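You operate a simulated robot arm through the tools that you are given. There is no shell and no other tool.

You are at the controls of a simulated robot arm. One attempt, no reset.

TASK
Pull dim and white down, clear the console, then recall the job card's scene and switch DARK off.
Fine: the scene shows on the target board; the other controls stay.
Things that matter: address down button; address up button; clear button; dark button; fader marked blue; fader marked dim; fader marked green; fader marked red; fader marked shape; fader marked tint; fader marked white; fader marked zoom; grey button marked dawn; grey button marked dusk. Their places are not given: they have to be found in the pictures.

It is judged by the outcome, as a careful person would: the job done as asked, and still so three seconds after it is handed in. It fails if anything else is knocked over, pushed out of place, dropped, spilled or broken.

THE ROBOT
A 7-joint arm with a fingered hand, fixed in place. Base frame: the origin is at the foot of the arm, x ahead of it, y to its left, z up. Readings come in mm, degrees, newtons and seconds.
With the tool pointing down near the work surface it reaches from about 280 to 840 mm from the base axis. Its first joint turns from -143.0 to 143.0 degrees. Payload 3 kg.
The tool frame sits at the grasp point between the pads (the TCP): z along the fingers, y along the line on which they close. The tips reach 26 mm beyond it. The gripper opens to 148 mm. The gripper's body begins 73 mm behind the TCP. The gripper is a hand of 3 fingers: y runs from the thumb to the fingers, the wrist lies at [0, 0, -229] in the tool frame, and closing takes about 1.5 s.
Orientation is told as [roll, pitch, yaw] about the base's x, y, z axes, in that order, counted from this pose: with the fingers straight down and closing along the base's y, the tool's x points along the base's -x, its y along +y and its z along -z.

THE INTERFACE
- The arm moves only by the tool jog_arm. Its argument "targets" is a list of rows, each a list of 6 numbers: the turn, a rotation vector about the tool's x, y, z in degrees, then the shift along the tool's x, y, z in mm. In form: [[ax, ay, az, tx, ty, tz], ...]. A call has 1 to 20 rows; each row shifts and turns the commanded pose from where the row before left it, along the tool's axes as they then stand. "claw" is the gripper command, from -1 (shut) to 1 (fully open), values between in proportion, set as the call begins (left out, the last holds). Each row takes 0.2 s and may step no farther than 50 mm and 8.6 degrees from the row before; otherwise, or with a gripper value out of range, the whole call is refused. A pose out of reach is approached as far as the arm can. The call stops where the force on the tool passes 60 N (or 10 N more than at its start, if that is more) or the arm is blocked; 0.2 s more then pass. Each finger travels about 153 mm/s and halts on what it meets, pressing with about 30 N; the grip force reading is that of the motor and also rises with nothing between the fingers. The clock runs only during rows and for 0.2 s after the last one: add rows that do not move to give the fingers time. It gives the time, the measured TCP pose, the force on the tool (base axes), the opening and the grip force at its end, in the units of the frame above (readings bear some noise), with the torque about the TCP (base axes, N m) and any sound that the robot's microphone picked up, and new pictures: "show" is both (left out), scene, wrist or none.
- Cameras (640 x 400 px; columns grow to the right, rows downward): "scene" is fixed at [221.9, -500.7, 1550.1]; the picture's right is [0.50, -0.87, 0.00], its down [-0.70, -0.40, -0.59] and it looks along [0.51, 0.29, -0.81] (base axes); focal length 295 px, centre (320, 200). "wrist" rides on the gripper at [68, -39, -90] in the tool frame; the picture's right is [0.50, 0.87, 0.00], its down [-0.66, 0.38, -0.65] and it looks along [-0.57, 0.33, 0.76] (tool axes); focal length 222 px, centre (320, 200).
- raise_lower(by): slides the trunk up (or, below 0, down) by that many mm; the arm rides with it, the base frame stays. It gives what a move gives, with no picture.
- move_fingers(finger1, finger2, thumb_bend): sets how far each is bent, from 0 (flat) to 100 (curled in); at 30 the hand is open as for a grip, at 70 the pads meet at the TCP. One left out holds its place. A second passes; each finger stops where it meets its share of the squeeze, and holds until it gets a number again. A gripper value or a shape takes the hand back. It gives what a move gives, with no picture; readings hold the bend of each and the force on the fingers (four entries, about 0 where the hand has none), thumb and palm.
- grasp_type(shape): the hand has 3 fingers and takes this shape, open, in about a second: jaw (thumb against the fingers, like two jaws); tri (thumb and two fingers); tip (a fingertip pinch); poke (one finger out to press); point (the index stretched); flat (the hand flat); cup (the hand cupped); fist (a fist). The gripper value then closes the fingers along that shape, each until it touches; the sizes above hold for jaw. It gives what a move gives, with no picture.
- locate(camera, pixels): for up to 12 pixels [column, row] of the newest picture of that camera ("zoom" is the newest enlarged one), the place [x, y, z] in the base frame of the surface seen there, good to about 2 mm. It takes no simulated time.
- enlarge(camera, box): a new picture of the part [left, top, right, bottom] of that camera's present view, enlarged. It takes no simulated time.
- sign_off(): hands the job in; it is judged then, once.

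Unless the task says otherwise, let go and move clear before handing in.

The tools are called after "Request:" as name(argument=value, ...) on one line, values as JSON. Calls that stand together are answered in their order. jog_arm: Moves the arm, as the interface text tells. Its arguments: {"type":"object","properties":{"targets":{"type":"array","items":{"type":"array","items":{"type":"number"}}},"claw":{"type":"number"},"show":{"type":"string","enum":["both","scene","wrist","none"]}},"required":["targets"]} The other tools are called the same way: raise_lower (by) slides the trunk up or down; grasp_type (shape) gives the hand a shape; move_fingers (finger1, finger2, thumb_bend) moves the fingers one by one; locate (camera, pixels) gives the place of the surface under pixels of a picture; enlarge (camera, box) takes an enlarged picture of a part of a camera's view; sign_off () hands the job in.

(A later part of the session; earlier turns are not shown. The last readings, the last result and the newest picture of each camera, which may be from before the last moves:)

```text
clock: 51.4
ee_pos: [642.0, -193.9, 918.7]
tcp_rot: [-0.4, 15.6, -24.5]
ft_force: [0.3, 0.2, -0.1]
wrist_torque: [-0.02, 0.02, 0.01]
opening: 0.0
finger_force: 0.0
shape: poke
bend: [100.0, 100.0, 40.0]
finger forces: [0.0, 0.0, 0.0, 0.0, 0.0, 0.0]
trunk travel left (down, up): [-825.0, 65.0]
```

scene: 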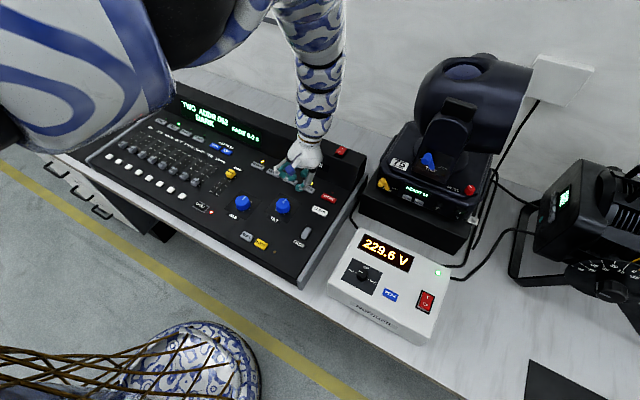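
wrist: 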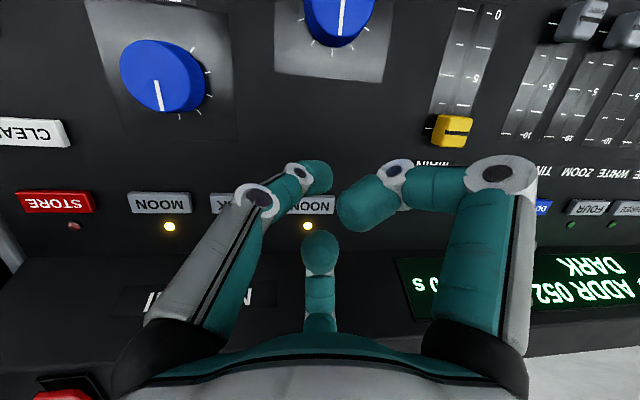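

No limit reported at (642,-194,919). I'll continue to y≈-260 above CLEAR.

Request:
jog_arm(targets=[[0, 0, 0, -13.2, -30, -3.7], [0, 0, 0, -13.2, -30, -3.7], [0, 0, 0, 0, 0, 0]], show="both")

Request:
enlarge(camera="scene", box=[240, 130, 380, 250])

```text
clock: 52.2
ee_pos: [641.6, -257.3, 920.7]
tcp_rot: [-0.4, 15.7, -24.4]
ft_force: [0.3, 0.2, 0.0]
wrist_torque: [0.05, -0.03, 0.01]
opening: 0.0
finger_force: 0.1
shape: poke
bend: [100.0, 100.0, 40.0]
finger forces: [0.0, 0.0, 0.0, 0.0, 0.0, 0.0]
trunk travel left (down, up): [-825.0, 65.0]
```

scene: 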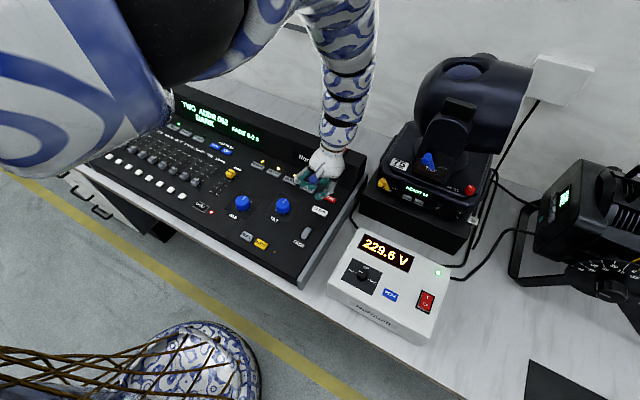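
wrist: 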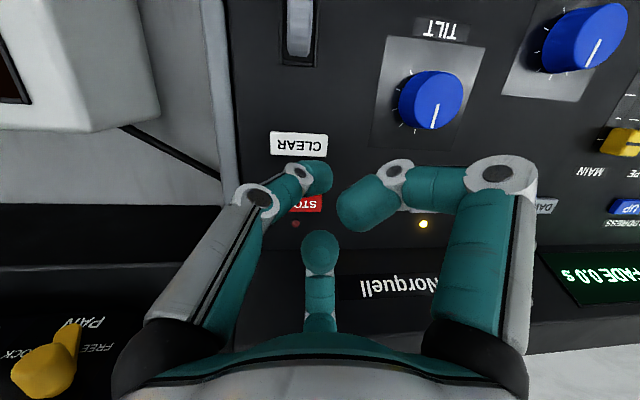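

```text
3.33 times, centred on (310, 190) of scene
```

zoom: 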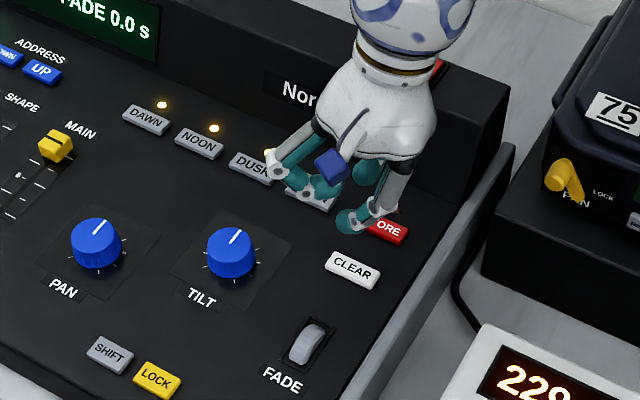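

The hand hovers near CLEAR. I'll locate the thumb tip and CLEAR's edges to line up precisely.

Request:
locate(camera="zoom", pixels=[[345, 225], [350, 232], [340, 215], [352, 262], [330, 265], [378, 275], [345, 252], [352, 283], [385, 205]])

Request:
enlarge(camera="wrist", box=[220, 110, 400, 260])

Request:
locate(camera="wrist", pixels=[[298, 145], [275, 140], [323, 145], [298, 134], [298, 153], [315, 178], [328, 176], [322, 190], [310, 204], [355, 205], [400, 170], [320, 255]])

```text
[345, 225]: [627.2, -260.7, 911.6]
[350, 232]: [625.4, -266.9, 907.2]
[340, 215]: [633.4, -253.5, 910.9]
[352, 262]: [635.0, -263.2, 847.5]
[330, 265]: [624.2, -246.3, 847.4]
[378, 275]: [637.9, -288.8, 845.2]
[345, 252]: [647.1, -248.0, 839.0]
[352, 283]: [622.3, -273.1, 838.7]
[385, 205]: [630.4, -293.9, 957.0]
```

```text
2.67 times, centred on (310, 185) of wrist
```

zoom: 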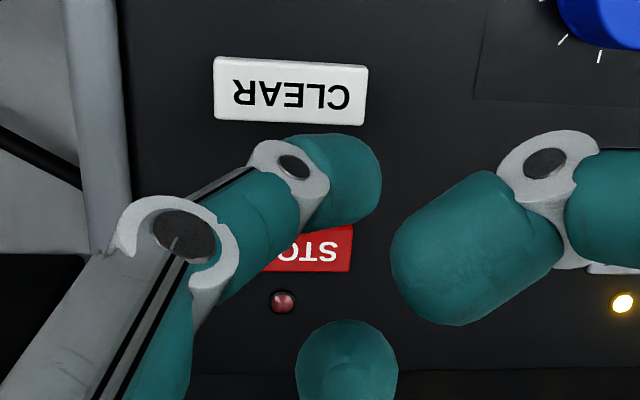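

```text
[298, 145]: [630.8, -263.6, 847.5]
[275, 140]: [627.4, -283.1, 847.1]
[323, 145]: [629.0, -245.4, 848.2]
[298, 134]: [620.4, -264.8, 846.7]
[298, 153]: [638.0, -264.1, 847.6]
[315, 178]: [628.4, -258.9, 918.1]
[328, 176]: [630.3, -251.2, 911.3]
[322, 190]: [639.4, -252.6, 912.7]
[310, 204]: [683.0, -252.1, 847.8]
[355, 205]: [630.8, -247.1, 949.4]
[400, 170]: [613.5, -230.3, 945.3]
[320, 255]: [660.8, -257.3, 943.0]
```

CLEAR spans x 620-640, y -286 to -242, top z≈847.5; the tip centre is about (632,-261,897). I'll shift slightly and descend 43 mm to just above the button.

Request:
jog_arm(targets=[[0, 0, 0, -3.8, -1.3, 13.8], [0, 0, 0, -3.8, -1.3, 13.8], [0, 0, 0, -3.8, -1.4, 13.9], [0, 0, 0, 0, 0, 0]], show="both")

Request:
enlarge(camera="scene", box=[270, 160, 370, 240])

Request:
enlarge(camera="wrist", box=[220, 110, 400, 260])

```text
clock: 53.2
ee_pos: [639.0, -261.2, 877.3]
tcp_rot: [-0.4, 15.6, -24.4]
ft_force: [0.4, 0.2, 0.3]
wrist_torque: [0.0, 0.0, 0.0]
opening: 0.3
finger_force: 0.1
shape: poke
bend: [100.0, 100.0, 40.0]
finger forces: [0.0, 0.0, 0.1, 0.0, 0.0, 0.0]
trunk travel left (down, up): [-825.0, 65.0]
```

scene: 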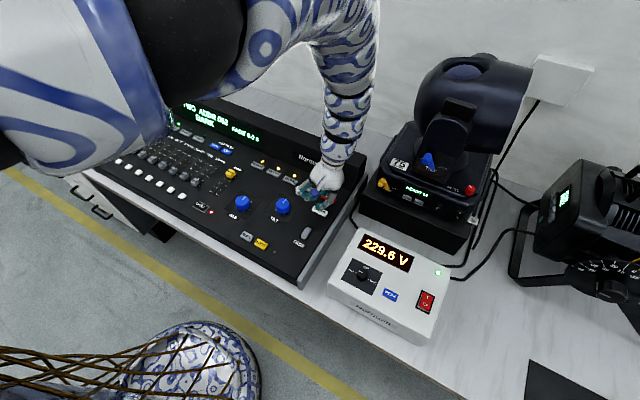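
wrist: 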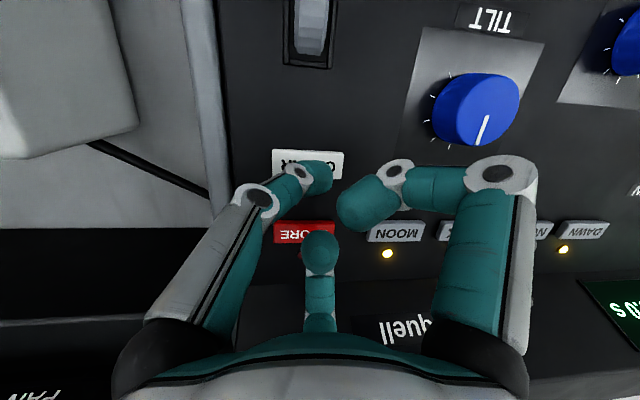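

```text
5.00 times, centred on (320, 200) of scene
```

zoom: 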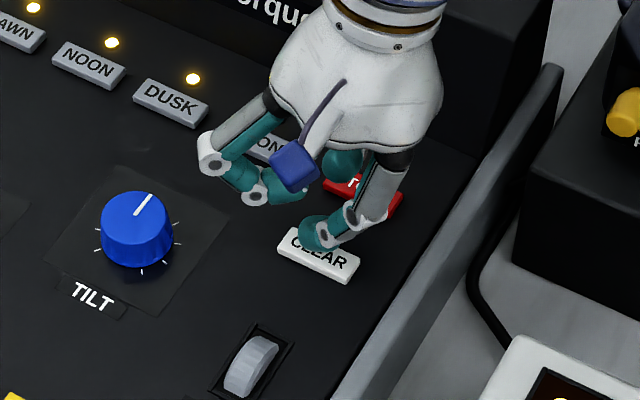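

```text
2.67 times, centred on (310, 185) of wrist
```

zoom: 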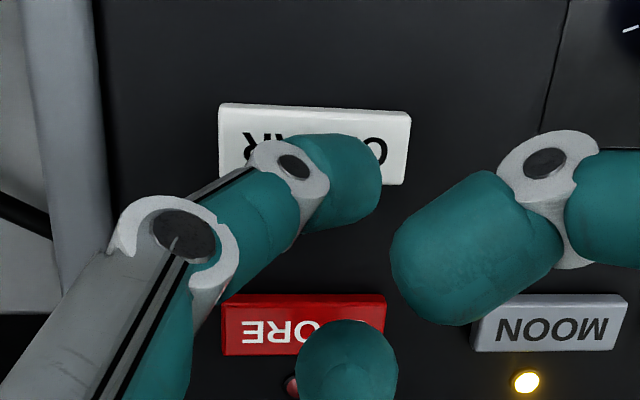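

The tip is over CLEAR, and the curled finger 2 hovers over STORE. I'll check finger 2's height before pressing.

Request:
locate(camera="zoom", pixels=[[345, 360], [345, 330], [340, 180], [320, 200], [375, 180], [345, 140], [230, 150], [300, 325], [420, 310], [320, 222]])

```text
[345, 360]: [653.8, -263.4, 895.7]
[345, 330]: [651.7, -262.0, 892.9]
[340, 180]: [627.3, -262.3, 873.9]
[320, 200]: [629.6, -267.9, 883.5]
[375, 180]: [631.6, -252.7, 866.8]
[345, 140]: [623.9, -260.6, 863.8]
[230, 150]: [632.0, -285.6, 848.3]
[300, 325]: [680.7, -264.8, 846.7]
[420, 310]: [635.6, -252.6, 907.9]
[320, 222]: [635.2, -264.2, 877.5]
```

Finger 2 is about 30+ mm above STORE, so pressing is safe. I'll descend in 2 mm steps onto CLEAR, watching force and sound.

Request:
jog_arm(targets=[[0, 0, 0, -0.54, 0, 1.92], [0, 0, 0, -0.54, 0, 1.92], [0, 0, 0, -0.54, 0, 1.92]], show="none")

Request:
jog_arm(targets=[[0, 0, 0, -0.54, 0, 1.92]], show="none")

Request:
jog_arm(targets=[[0, 0, 0, -0.54, 0, 1.92]], show="none")

```text
clock: 54.0
ee_pos: [638.3, -260.3, 871.9]
tcp_rot: [-0.5, 15.7, -24.5]
ft_force: [1.0, -1.2, 2.1]
wrist_torque: [0.02, -0.04, 0.0]
opening: 0.2
finger_force: 0.1
shape: poke
bend: [100.0, 100.0, 40.0]
finger forces: [0.0, 0.0, 0.0, 0.0, 2.1, 0.0]
trunk travel left (down, up): [-825.0, 65.0]
heard: click
```

```text
clock: 54.4
ee_pos: [638.8, -260.9, 870.5]
tcp_rot: [-0.4, 15.5, -24.5]
ft_force: [-1.5, -2.0, 7.0]
wrist_torque: [-0.03, 0.06, 0.0]
opening: 0.0
finger_force: 0.0
shape: poke
bend: [100.0, 100.0, 40.0]
finger forces: [0.1, 0.0, 0.1, 0.0, 7.5, 0.0]
trunk travel left (down, up): [-825.0, 65.0]
```

```text
clock: 54.8
ee_pos: [638.8, -261.0, 869.5]
tcp_rot: [-0.4, 15.6, -24.4]
ft_force: [-4.2, -0.9, 15.3]
wrist_torque: [0.01, 0.1, 0.01]
opening: 0.0
finger_force: 0.0
shape: poke
bend: [100.0, 100.0, 40.0]
finger forces: [0.0, 0.1, 0.0, 0.1, 15.2, 0.0]
trunk travel left (down, up): [-825.0, 65.0]
```

A click was heard as CLEAR went down. I'll lift straight up and look at the display.

Request:
jog_arm(targets=[[0, 0, 0, 6.8, 0, -24], [0, 0, 0, 6.8, 0, -24], [0, 0, 0, 0, 0, 0]], show="both")

Request:
enlarge(camera="scene", box=[160, 90, 360, 230])

Request:
enlarge(camera="scene", box=[500, 140, 640, 260])

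```text
clock: 55.6
ee_pos: [641.1, -260.7, 919.1]
tcp_rot: [-0.5, 15.7, -24.5]
ft_force: [0.5, -0.4, 0.7]
wrist_torque: [-0.02, 0.02, 0.0]
opening: 0.0
finger_force: 0.1
shape: poke
bend: [100.0, 100.0, 40.0]
finger forces: [0.0, 0.0, 0.0, 0.0, 0.0, 0.0]
trunk travel left (down, up): [-825.0, 65.0]
```

scene: 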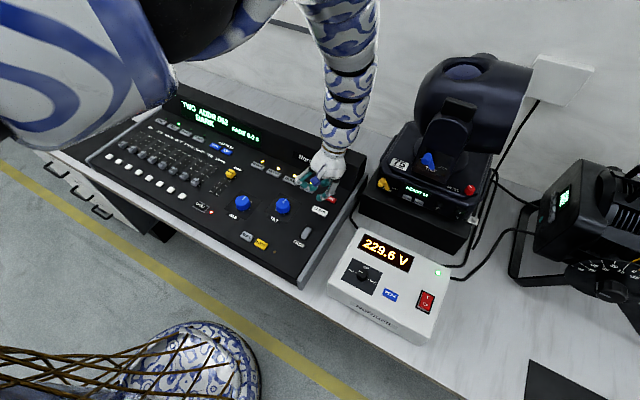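
wrist: 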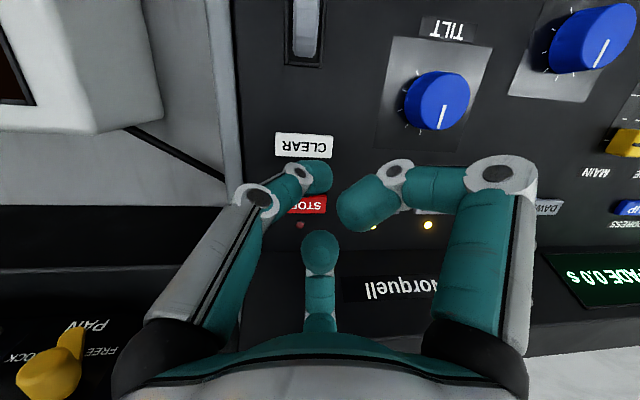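

```text
2.86 times, centred on (260, 160) of scene
```

zoom: 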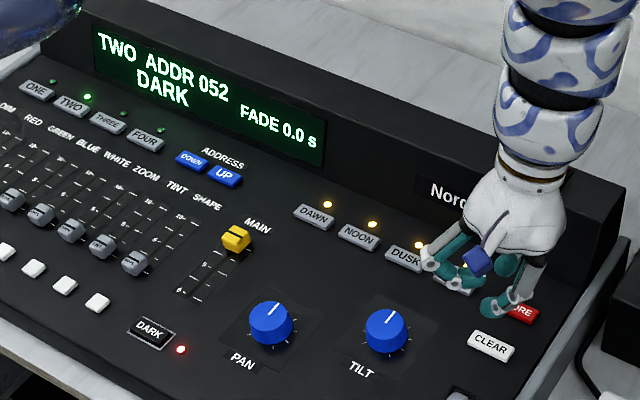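

```text
3.33 times, centred on (570, 200) of scene
```

zoom: 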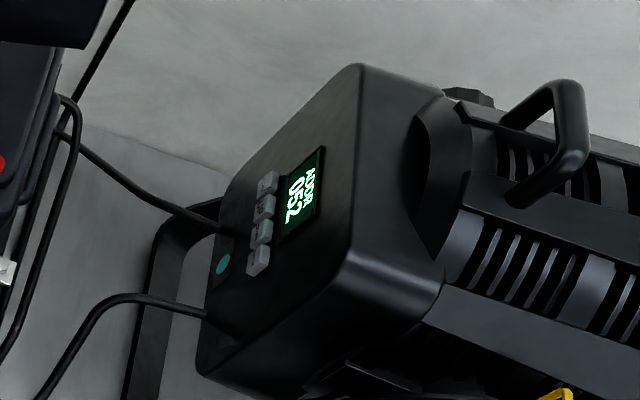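

The display still reads "TWO ADDR 052 / DARK", and nothing else changed. Next is NOON: I'll travel back along y at this height, then level the pitch so finger 2 clears the bezel.

Request:
jog_arm(targets=[[0, 0, 0, 8.5, 39.9, 1.2], [0, 0, 0, 8.5, 39.9, 1.2], [0, 0, 0, 8.5, 39.9, 1.2], [0, 0, 0, 8.5, 39.9, 1.2], [0, 0, 0, 8.5, 39.9, 1.2], [0, 0, 0, 0, 0, 0]], show="scene")

```text
clock: 57.0
ee_pos: [685.3, -64.6, 922.0]
tcp_rot: [-0.4, 15.6, -24.5]
ft_force: [-0.6, -1.0, 0.4]
wrist_torque: [0.01, 0.0, 0.02]
opening: 0.0
finger_force: 0.1
shape: poke
bend: [100.0, 100.0, 40.0]
finger forces: [0.0, 0.0, 0.1, 0.1, 0.0, 0.1]
trunk travel left (down, up): [-825.0, 65.0]
```

scene: 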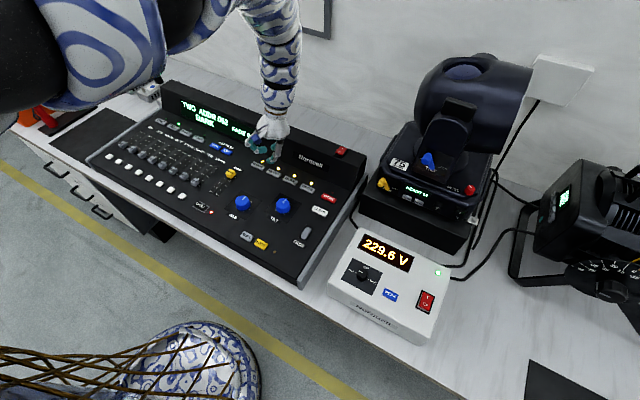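

Arm is at (685,-65,922) with no trouble. Now I'll level the pitch.

Request:
jog_arm(targets=[[0, -7.8, 0, 0, 0, 0], [0, -7.8, 0, 0, 0, 0], [0, 0, 0, 0, 0, 0]], show="both")

Request:
enlarge(camera="scene", box=[210, 100, 330, 210])

Request:
enlarge(camera="wrist", box=[220, 110, 420, 280])

```text
clock: 57.8
ee_pos: [684.1, -64.1, 921.9]
tcp_rot: [-0.4, 0.0, -24.4]
ft_force: [0.1, -0.2, 0.2]
wrist_torque: [0.02, 0.02, -0.03]
opening: 0.0
finger_force: 0.0
shape: poke
bend: [100.0, 100.0, 40.0]
finger forces: [0.0, 0.1, 0.1, 0.1, 0.0, 0.0]
trunk travel left (down, up): [-825.0, 65.0]
```

scene: 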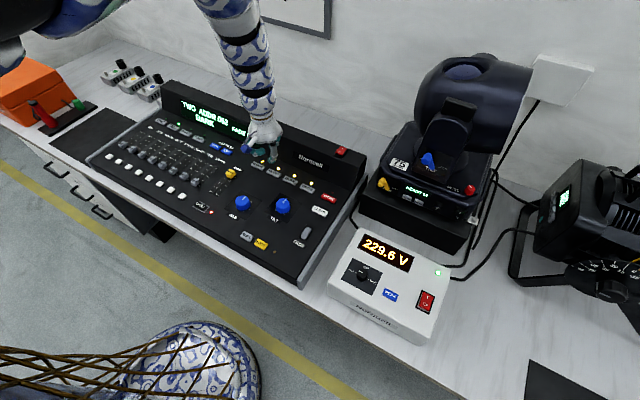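
wrist: 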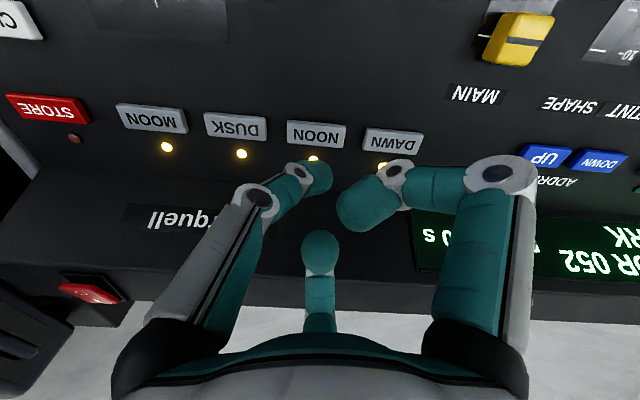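

```text
3.64 times, centred on (270, 155) of scene
```

zoom: 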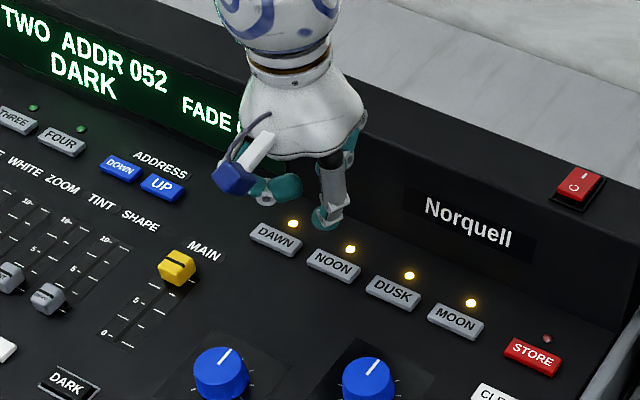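

```text
2.35 times, centred on (320, 195) of wrist
```

zoom: 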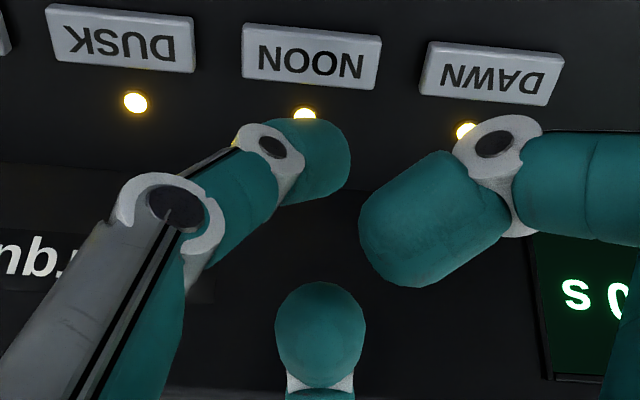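

The zoom shows NOON at (310,55) with the tip at (315,155) above it. I'll locate NOON's edges and the tip.

Request:
locate(camera="zoom", pixels=[[310, 60], [250, 55], [375, 65], [310, 35], [308, 80], [310, 160], [340, 150], [325, 195], [320, 330], [320, 295], [410, 220], [470, 170]])

Request:
locate(camera="scene", pixels=[[262, 163], [260, 158], [267, 165], [271, 173], [280, 170], [297, 165], [305, 150], [310, 140], [243, 201], [283, 205]])

```text
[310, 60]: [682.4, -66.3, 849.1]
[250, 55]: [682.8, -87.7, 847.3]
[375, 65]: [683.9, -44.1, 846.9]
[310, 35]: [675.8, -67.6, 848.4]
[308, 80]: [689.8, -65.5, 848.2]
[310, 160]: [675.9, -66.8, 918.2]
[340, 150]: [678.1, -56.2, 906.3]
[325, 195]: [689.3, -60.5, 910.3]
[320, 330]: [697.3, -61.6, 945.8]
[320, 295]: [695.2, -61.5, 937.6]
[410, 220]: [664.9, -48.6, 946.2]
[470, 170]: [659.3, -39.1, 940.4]
```

```text
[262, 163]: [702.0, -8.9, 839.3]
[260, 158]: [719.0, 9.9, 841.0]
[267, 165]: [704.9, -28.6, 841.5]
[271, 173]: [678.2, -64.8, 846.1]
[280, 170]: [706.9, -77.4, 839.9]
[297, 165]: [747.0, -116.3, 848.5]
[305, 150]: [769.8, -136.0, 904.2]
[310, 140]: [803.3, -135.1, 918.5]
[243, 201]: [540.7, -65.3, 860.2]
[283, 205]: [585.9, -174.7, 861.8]
```

NOON spans x 671-693, y -89 to -43, top z≈848; the tip centre is about (681,-68). I'll descend 43 mm to just above it.

Request:
jog_arm(targets=[[0, 0, 0, 0, 2, 14], [0, 0, 0, 0, 0, 14], [0, 0, 0, 0, 0, 14], [0, 0, 0, 0, 0, 0]], show="both")

Request:
enlarge(camera="scene", box=[210, 100, 330, 210])

Request:
enlarge(camera="wrist", box=[220, 110, 420, 280])

```text
clock: 58.8
ee_pos: [686.6, -60.0, 879.8]
tcp_rot: [-0.4, 0.0, -24.4]
ft_force: [0.1, 0.6, 0.2]
wrist_torque: [0.01, -0.04, -0.03]
opening: 0.0
finger_force: 0.1
shape: poke
bend: [100.0, 100.0, 40.0]
finger forces: [0.0, 0.1, 0.0, 0.0, 0.0, 0.1]
trunk travel left (down, up): [-825.0, 65.0]
```

scene: 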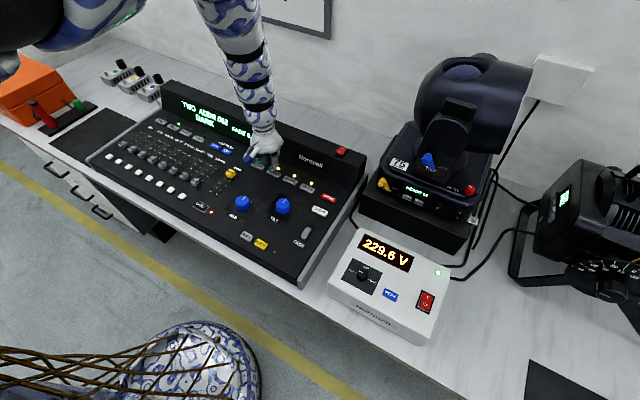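
wrist: 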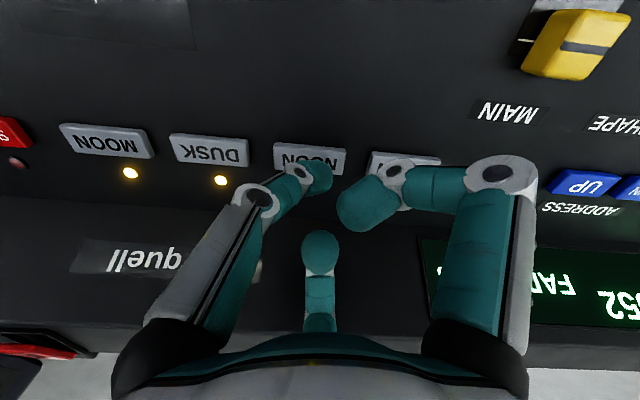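

```text
3.64 times, centred on (270, 155) of scene
```

zoom: 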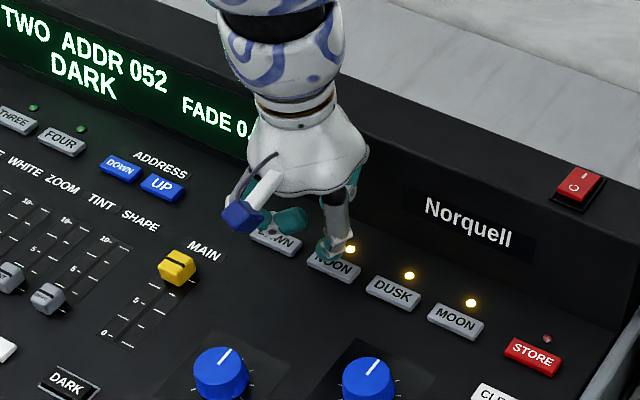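

```text
2.35 times, centred on (320, 195) of wrist
```

zoom: 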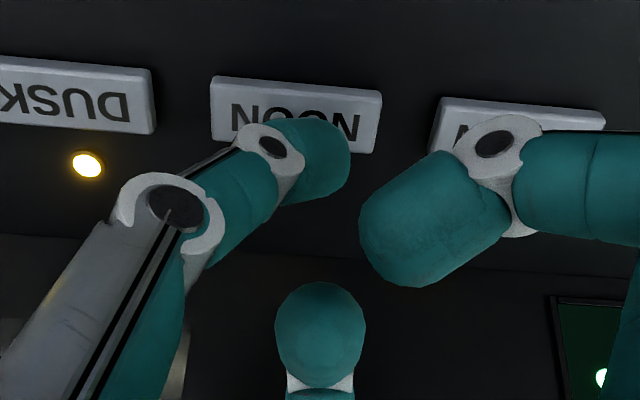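

The tip is centred over NOON, and finger 1 is 30 mm above DAWN. I'll press down in 2 mm steps.

Request:
jog_arm(targets=[[0, 0, 0, 0, 0, 2], [0, 0, 0, 0, 0, 2], [0, 0, 0, 0, 0, 2]], show="none")

Request:
jog_arm(targets=[[0, 0, 0, 0, 0, 2]], show="none")

```text
clock: 59.6
ee_pos: [685.0, -61.0, 873.5]
tcp_rot: [-0.3, 0.0, -24.4]
ft_force: [-0.5, 0.1, -0.1]
wrist_torque: [0.02, -0.01, 0.0]
opening: 0.1
finger_force: 0.0
shape: poke
bend: [100.0, 100.0, 40.0]
finger forces: [0.0, 0.0, 0.0, 0.1, 0.1, 0.0]
trunk travel left (down, up): [-825.0, 65.0]
```

```text
clock: 60.0
ee_pos: [684.6, -60.5, 872.7]
tcp_rot: [-0.4, 0.0, -24.4]
ft_force: [0.5, -0.5, 1.5]
wrist_torque: [0.0, -0.02, 0.04]
opening: 0.0
finger_force: 0.1
shape: poke
bend: [100.0, 100.0, 40.0]
finger forces: [0.0, 0.0, 0.0, 0.1, 1.4, 0.1]
trunk travel left (down, up): [-825.0, 65.0]
heard: click
```

A click was heard at NOON. I'll lift and look at the display and the LEDs.

Request:
jog_arm(targets=[[0, 0, 0, 0, 0, -24], [0, 0, 0, 0, 0, -24], [0, 0, 0, 0, 0, 0]], show="both")

Request:
enlarge(camera="scene", box=[150, 80, 350, 230])

```text
clock: 60.8
ee_pos: [686.2, -60.5, 917.8]
tcp_rot: [-0.4, 0.0, -24.4]
ft_force: [0.2, 0.5, -0.2]
wrist_torque: [0.0, 0.02, 0.0]
opening: 0.1
finger_force: 0.1
shape: poke
bend: [100.0, 100.0, 40.0]
finger forces: [0.0, 0.1, 0.0, 0.0, 0.0, 0.0]
trunk travel left (down, up): [-825.0, 65.0]
```

scene: 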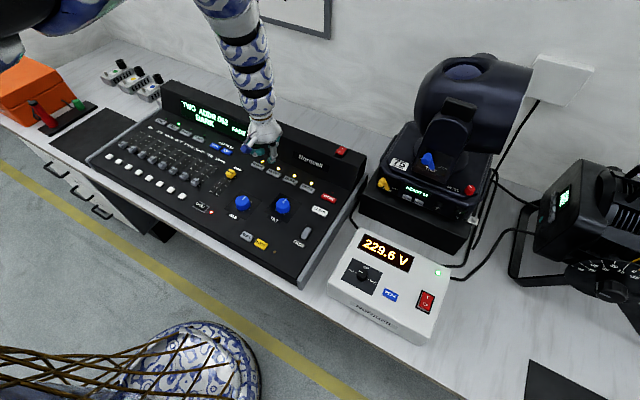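
wrist: 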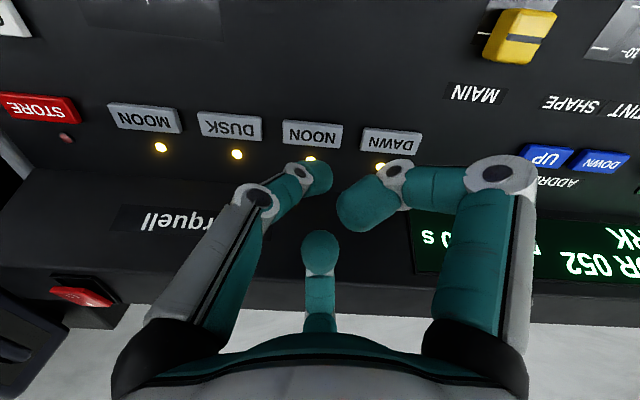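

```text
2.67 times, centred on (250, 155) of scene
```

zoom: 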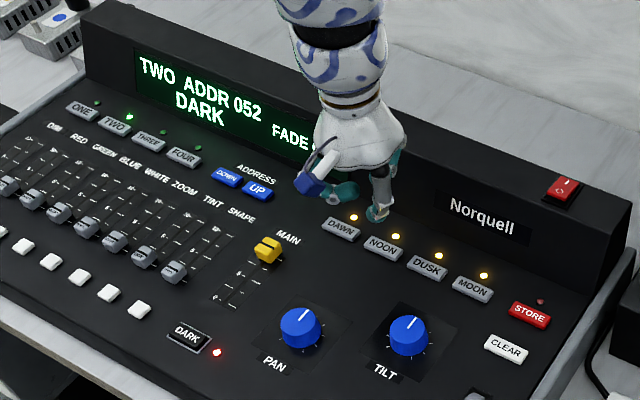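

The console still shows DARK, as expected while DARK is on. For the DARK button at r≈475 I need a closer reach, so I'll raise the trunk 65 mm, bring the hand back down, then pitch inward while moving in.

Request:
raise_lower(by=65)

Request:
jog_arm(targets=[[0, 0, 0, 4, 0, 20], [0, 0, 0, 4, 0, 20], [0, 0, 0, 4, 0, 20], [0, 0, 0, 0, 0, 0]], show="none")

```text
clock: 61.8
ee_pos: [685.3, -61.0, 983.4]
tcp_rot: [-0.4, -0.1, -24.4]
ft_force: [0.2, 0.3, -0.5]
wrist_torque: [-0.05, 0.01, 0.01]
opening: 0.0
finger_force: 0.1
shape: poke
bend: [100.0, 100.0, 40.0]
finger forces: [0.1, 0.0, 0.0, 0.1, 0.1, 0.0]
trunk travel left (down, up): [-890.0, 0.0]
```

```text
clock: 62.8
ee_pos: [675.3, -56.2, 923.0]
tcp_rot: [-0.4, -0.1, -24.3]
ft_force: [-0.4, 0.9, 0.1]
wrist_torque: [-0.02, 0.03, -0.01]
opening: 0.0
finger_force: 0.1
shape: poke
bend: [100.0, 100.0, 40.0]
finger forces: [0.0, 0.0, 0.0, 0.0, 0.0, 0.1]
trunk travel left (down, up): [-890.0, 0.0]
```

The hand is at (675,-56,923) with the trunk at the top. I'll alternate pitching +8° and moving inward.

Request:
jog_arm(targets=[[0, 8, 0, 0, 0, 0], [0, 0, 0, 35, 2.5, 5], [0, 8, 0, 0, 0, 0], [0, 0, 0, 34, 2.5, 10], [0, 0, 0, 0, 0, 0]], show="scene")

```text
clock: 64.0
ee_pos: [612.8, -25.7, 923.5]
tcp_rot: [-0.4, 16.1, -24.5]
ft_force: [0.4, -0.9, 0.2]
wrist_torque: [0.01, -0.01, -0.01]
opening: 0.0
finger_force: 0.1
shape: poke
bend: [100.0, 100.0, 40.0]
finger forces: [0.1, 0.0, 0.1, 0.0, 0.0, 0.0]
trunk travel left (down, up): [-890.0, 0.0]
```

scene: 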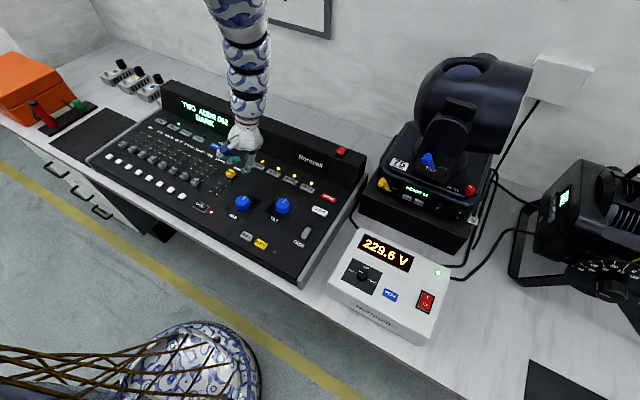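

Reached (613,-26,923) at pitch 16° without limits. Continuing the same way.

Request:
jog_arm(targets=[[0, 8, 0, 0, 0, 0], [0, 0, 0, 32, 2.5, 14.5], [0, 8, 0, 0, 0, 0], [0, 0, 0, 30, 2.5, 18.5], [0, 0, 0, 0, 0, 0]], show="scene")

```text
clock: 65.2
ee_pos: [551.7, 9.2, 921.2]
tcp_rot: [-0.4, 32.2, -24.7]
ft_force: [0.7, -0.4, 0.8]
wrist_torque: [0.02, -0.03, 0.0]
opening: 0.0
finger_force: 0.0
shape: poke
bend: [100.0, 100.0, 40.0]
finger forces: [0.0, 0.0, 0.0, 0.0, 0.0, 0.0]
trunk travel left (down, up): [-890.0, 0.0]
```

scene: 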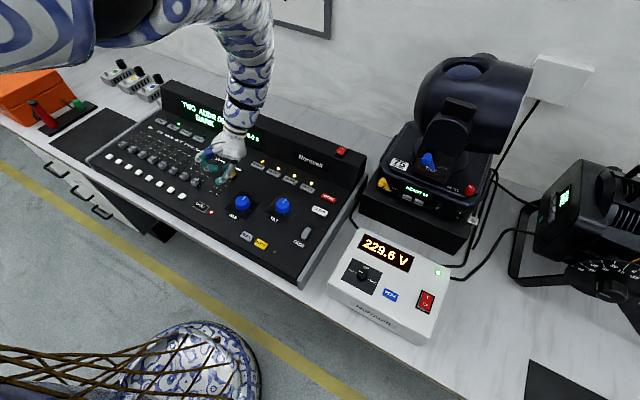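

At (552,9,921) with pitch 32°. Two more inward rows should put the tip above DARK.

Request:
jog_arm(targets=[[0, 0, 0, 20.7, 2.1, 12.9], [0, 0, 0, 20.7, 2.1, 12.9], [0, 0, 0, 20.7, 2.1, 12.9], [0, 0, 0, 0, 0, 0]], show="both")

Request:
enlarge(camera="scene", box=[150, 130, 290, 250])

Request:
enlarge(camera="wrist", box=[200, 80, 440, 280])

```text
clock: 66.2
ee_pos: [484.1, 45.9, 923.3]
tcp_rot: [-0.5, 32.1, -24.5]
ft_force: [0.0, 0.2, -0.2]
wrist_torque: [0.01, 0.02, 0.01]
opening: 0.1
finger_force: 0.1
shape: poke
bend: [100.0, 100.0, 40.0]
finger forces: [0.0, 0.0, 0.0, 0.0, 0.0, 0.1]
trunk travel left (down, up): [-890.0, 0.0]
```

scene: 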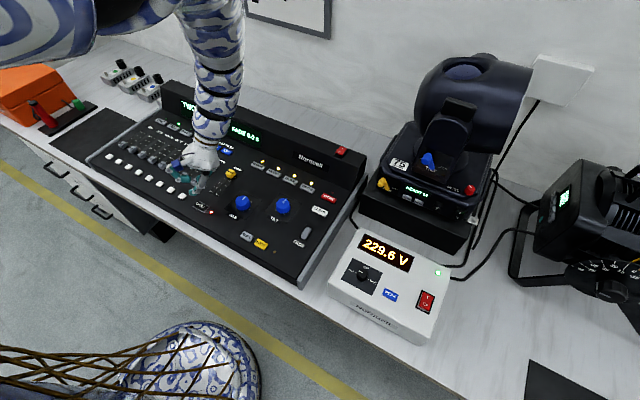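
wrist: 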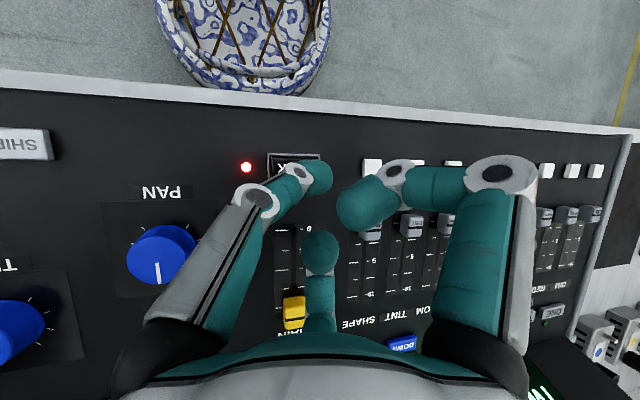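

```text
3.33 times, centred on (220, 190) of scene
```

zoom: 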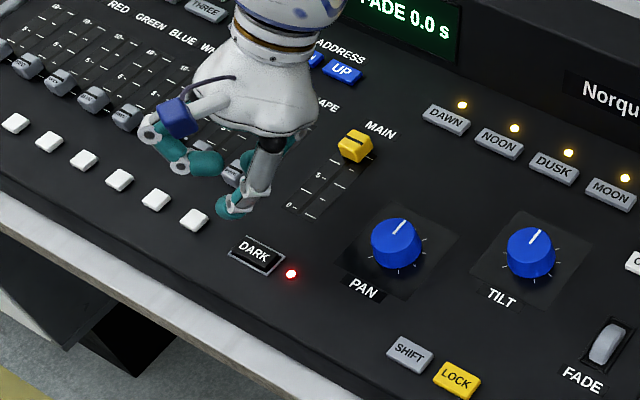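

```text
2.00 times, centred on (320, 180) of wrist
```

zoom: 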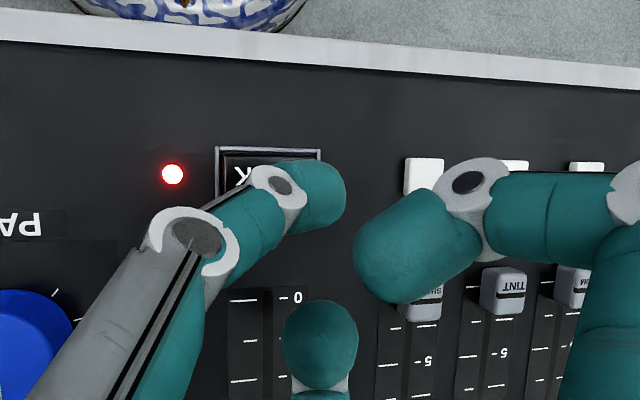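

DARK is visible at (255,255) of the scene zoom with its LED red. I'll locate DARK's edges, the thumb tip and finger 2.

Request:
locate(camera="zoom", pixels=[[245, 160], [300, 158], [225, 175], [235, 185], [315, 190], [340, 190], [320, 225], [320, 345], [320, 310], [400, 280], [425, 300], [298, 297]])

Request:
enlarge(camera="scene", box=[170, 180, 230, 230])

```text
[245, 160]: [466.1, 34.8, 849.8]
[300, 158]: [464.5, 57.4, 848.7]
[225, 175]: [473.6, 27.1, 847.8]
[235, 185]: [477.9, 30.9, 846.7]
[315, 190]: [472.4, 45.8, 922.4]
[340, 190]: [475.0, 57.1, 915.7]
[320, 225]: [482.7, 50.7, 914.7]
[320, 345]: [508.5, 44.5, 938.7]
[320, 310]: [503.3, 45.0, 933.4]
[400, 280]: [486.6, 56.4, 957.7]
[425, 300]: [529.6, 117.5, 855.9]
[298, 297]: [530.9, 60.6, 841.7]
```

```text
8.00 times, centred on (200, 205) of scene
```

zoom: 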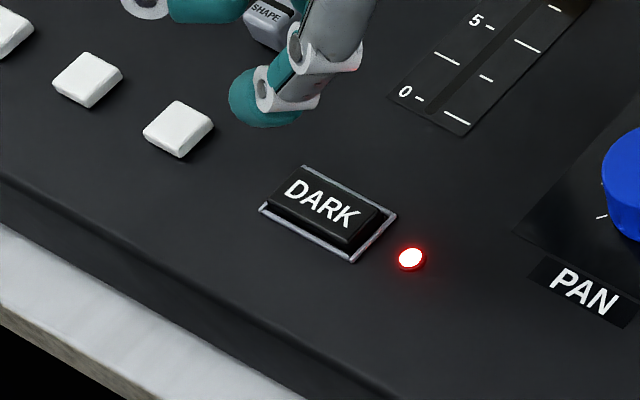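

Request:
locate(camera="zoom", pixels=[[320, 205], [285, 195], [360, 220], [335, 185], [305, 222], [302, 175], [345, 235], [268, 122], [240, 105], [275, 100], [250, 118], [300, 115]])

```text
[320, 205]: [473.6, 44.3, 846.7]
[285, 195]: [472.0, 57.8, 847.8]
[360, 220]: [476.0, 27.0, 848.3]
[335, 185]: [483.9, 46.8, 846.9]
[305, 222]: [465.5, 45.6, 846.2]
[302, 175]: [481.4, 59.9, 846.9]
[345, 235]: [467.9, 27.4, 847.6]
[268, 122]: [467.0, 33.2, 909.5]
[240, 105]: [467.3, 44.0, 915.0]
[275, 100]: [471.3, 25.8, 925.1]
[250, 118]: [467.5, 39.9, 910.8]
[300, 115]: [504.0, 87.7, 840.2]
```

DARK's top spans x 464-486, y 26-61 (centre (474,44), z 847), and the tip is centred around (470,43,902). I'll shift +3 mm in x and descend 47 mm.

Request:
jog_arm(targets=[[0, 0, 0, -9.1, 0.4, 12.8], [0, 0, 0, -9.1, 0.4, 12.8], [0, 0, 0, -9.1, 0.4, 12.8], [0, 0, 0, 0, 0, 0]], show="both")

Request:
enlarge(camera="scene", box=[170, 170, 240, 230])

Request:
enlarge(camera="wrist", box=[200, 80, 440, 280])

```text
clock: 67.2
ee_pos: [488.8, 44.7, 874.9]
tcp_rot: [-0.5, 31.9, -24.6]
ft_force: [0.5, 0.7, 0.4]
wrist_torque: [0.03, 0.01, -0.01]
opening: 0.0
finger_force: 0.1
shape: poke
bend: [100.0, 100.0, 40.0]
finger forces: [0.0, 0.1, 0.0, 0.0, 0.1, 0.0]
trunk travel left (down, up): [-890.0, 0.0]
```

scene: 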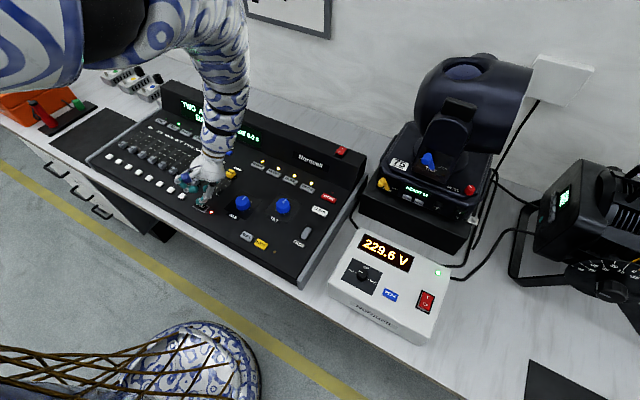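
wrist: 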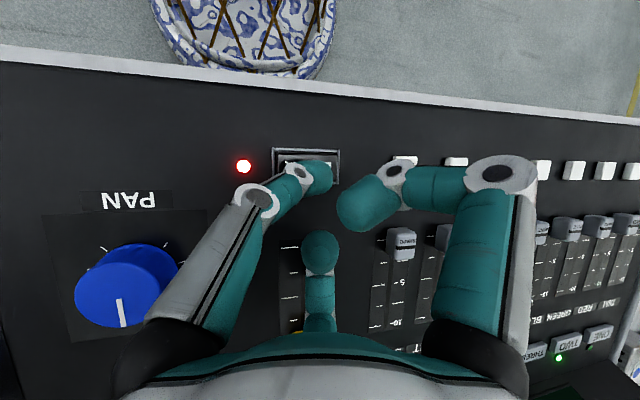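

```text
6.67 times, centred on (205, 200) of scene
```

zoom: 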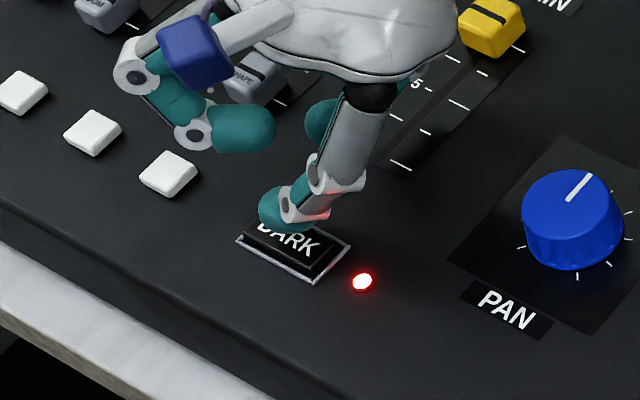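

```text
2.00 times, centred on (320, 180) of wrist
```

zoom: 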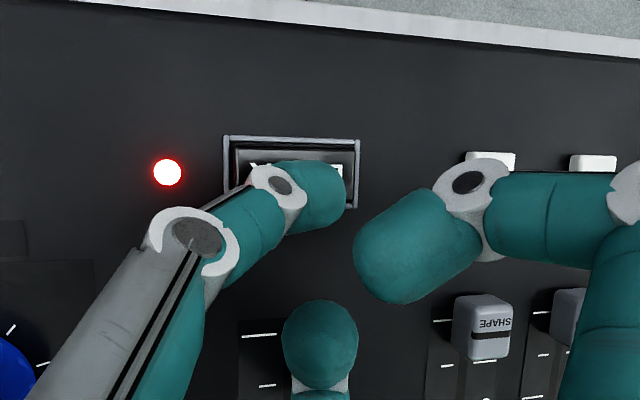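

The tip is over DARK's middle. I'll check finger 2's clearance from the panel before pressing.

Request:
locate(camera="zoom", pixels=[[320, 345], [320, 310], [320, 372], [315, 190], [340, 190], [320, 215], [300, 165], [380, 295], [355, 340]])

```text
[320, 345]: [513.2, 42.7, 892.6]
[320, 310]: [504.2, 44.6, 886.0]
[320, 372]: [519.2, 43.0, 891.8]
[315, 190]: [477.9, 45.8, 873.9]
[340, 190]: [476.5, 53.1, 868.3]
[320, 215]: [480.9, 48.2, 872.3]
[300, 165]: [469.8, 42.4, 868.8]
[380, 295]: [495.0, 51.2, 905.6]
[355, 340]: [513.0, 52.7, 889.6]
```

Finger 2 is well above the panel. I'll press down on DARK in 2 mm steps.

Request:
jog_arm(targets=[[0, 0, 0, -1.06, 0, 1.69], [0, 0, 0, -1.06, 0, 1.69]], show="none")

Request:
jog_arm(targets=[[0, 0, 0, -1.06, 0, 1.69]], show="none")

```text
clock: 67.8
ee_pos: [488.4, 46.2, 869.9]
tcp_rot: [-0.5, 32.1, -24.7]
ft_force: [0.1, -0.9, 1.1]
wrist_torque: [0.01, -0.02, 0.0]
opening: 0.1
finger_force: 0.0
shape: poke
bend: [100.0, 100.0, 40.0]
finger forces: [0.0, 0.1, 0.0, 0.1, 1.4, 0.1]
trunk travel left (down, up): [-890.0, 0.0]
heard: click
```

```text
clock: 68.2
ee_pos: [489.0, 46.0, 868.4]
tcp_rot: [-0.5, 32.0, -24.6]
ft_force: [-0.7, 0.1, 3.9]
wrist_torque: [0.03, 0.05, 0.01]
opening: 0.0
finger_force: 0.1
shape: poke
bend: [100.0, 100.0, 40.0]
finger forces: [0.0, 0.0, 0.0, 0.0, 3.6, 0.1]
trunk travel left (down, up): [-890.0, 0.0]
```

A click was heard on DARK. I'll lift straight up 50 mm and look at the LED and display.

Request:
jog_arm(targets=[[0, 0, 0, 13.2, 0, -21.2], [0, 0, 0, 13.2, 0, -21.2], [0, 0, 0, 0, 0, 0]], show="both")

Request:
enlarge(camera="scene", box=[150, 90, 350, 230])

Request:
enlarge(camera="scene", box=[500, 140, 640, 400])

```text
clock: 69.0
ee_pos: [489.0, 40.9, 916.4]
tcp_rot: [-0.5, 32.0, -24.7]
ft_force: [-0.1, 0.3, -0.1]
wrist_torque: [0.04, 0.0, -0.01]
opening: 0.3
finger_force: 0.1
shape: poke
bend: [100.0, 100.0, 40.0]
finger forces: [0.1, 0.0, 0.0, 0.1, 0.0, 0.0]
trunk travel left (down, up): [-890.0, 0.0]
```

scene: 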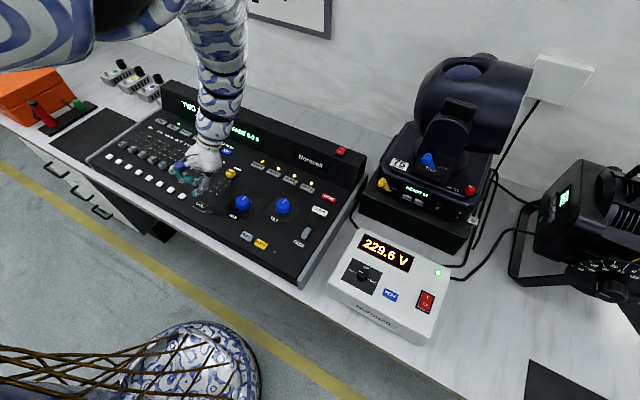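
wrist: 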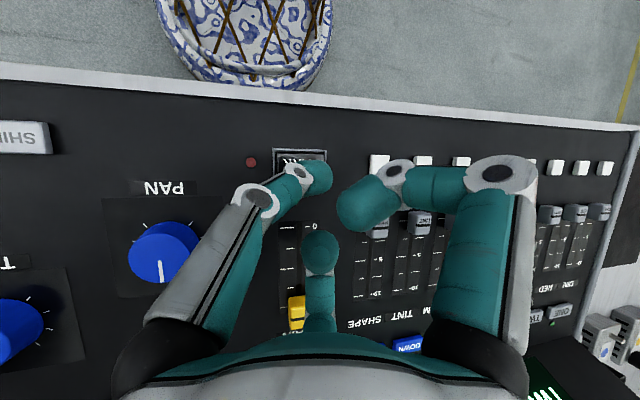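

```text
2.86 times, centred on (250, 160) of scene
```

zoom: 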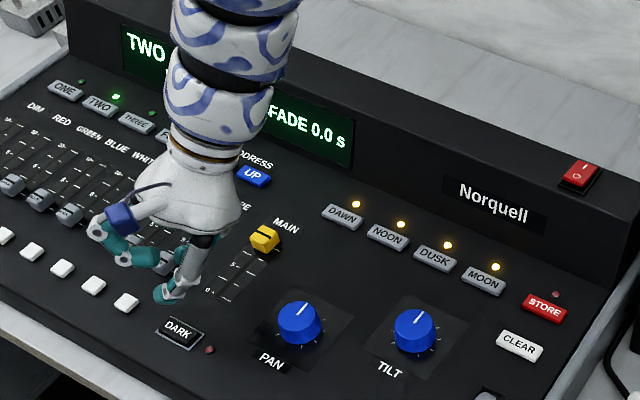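

```text
1.54 times, centred on (570, 270) of scene
```

zoom: 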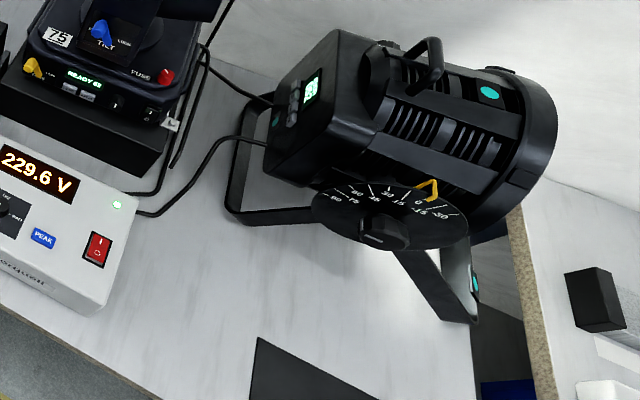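

The DARK LED is now off. The arm hides the display, so I'll lift a little and shift toward -y to read it.

Request:
jog_arm(targets=[[0, 0, 0, 10.6, 0, -17], [0, 0, 0, 10.6, 0, -17], [0, 0, 0, -13.1, -34.2, -8.2], [0, 0, 0, -13.1, -34.2, -8.2], [0, 0, 0, -13.1, -34.2, -8.2], [0, 0, 0, -13.1, -34.2, -8.2], [0, 0, 0, 0, 0, 0]], show="both")

Request:
enlarge(camera="scene", box=[90, 80, 290, 220])

```text
clock: 70.6
ee_pos: [491.5, -101.2, 959.0]
tcp_rot: [-0.4, 32.1, -24.6]
ft_force: [-0.1, 0.7, 0.2]
wrist_torque: [-0.05, 0.02, 0.02]
opening: 0.3
finger_force: 0.1
shape: poke
bend: [100.0, 100.0, 40.0]
finger forces: [0.1, 0.0, 0.0, 0.1, 0.1, 0.1]
trunk travel left (down, up): [-890.0, 0.0]
```

scene: 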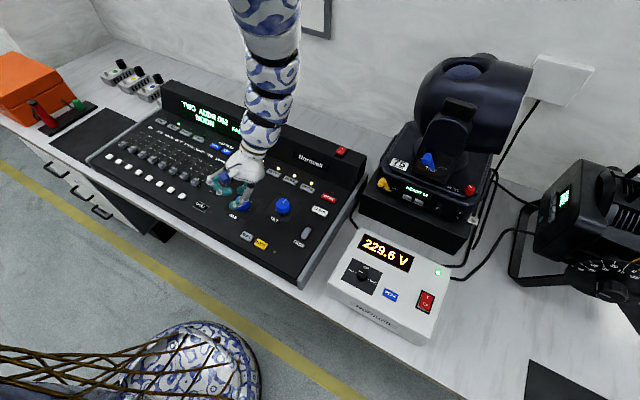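
wrist: 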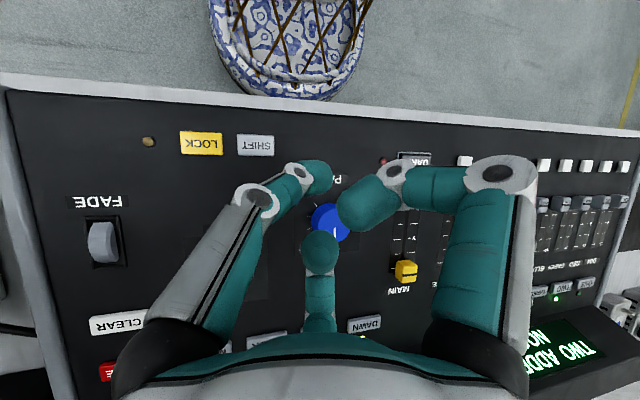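

```text
2.86 times, centred on (190, 150) of scene
```

zoom: 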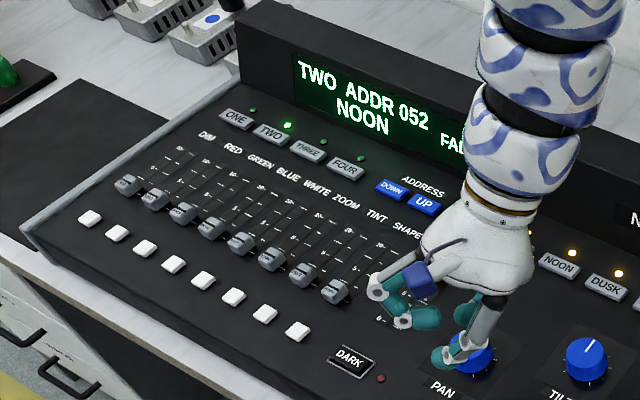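

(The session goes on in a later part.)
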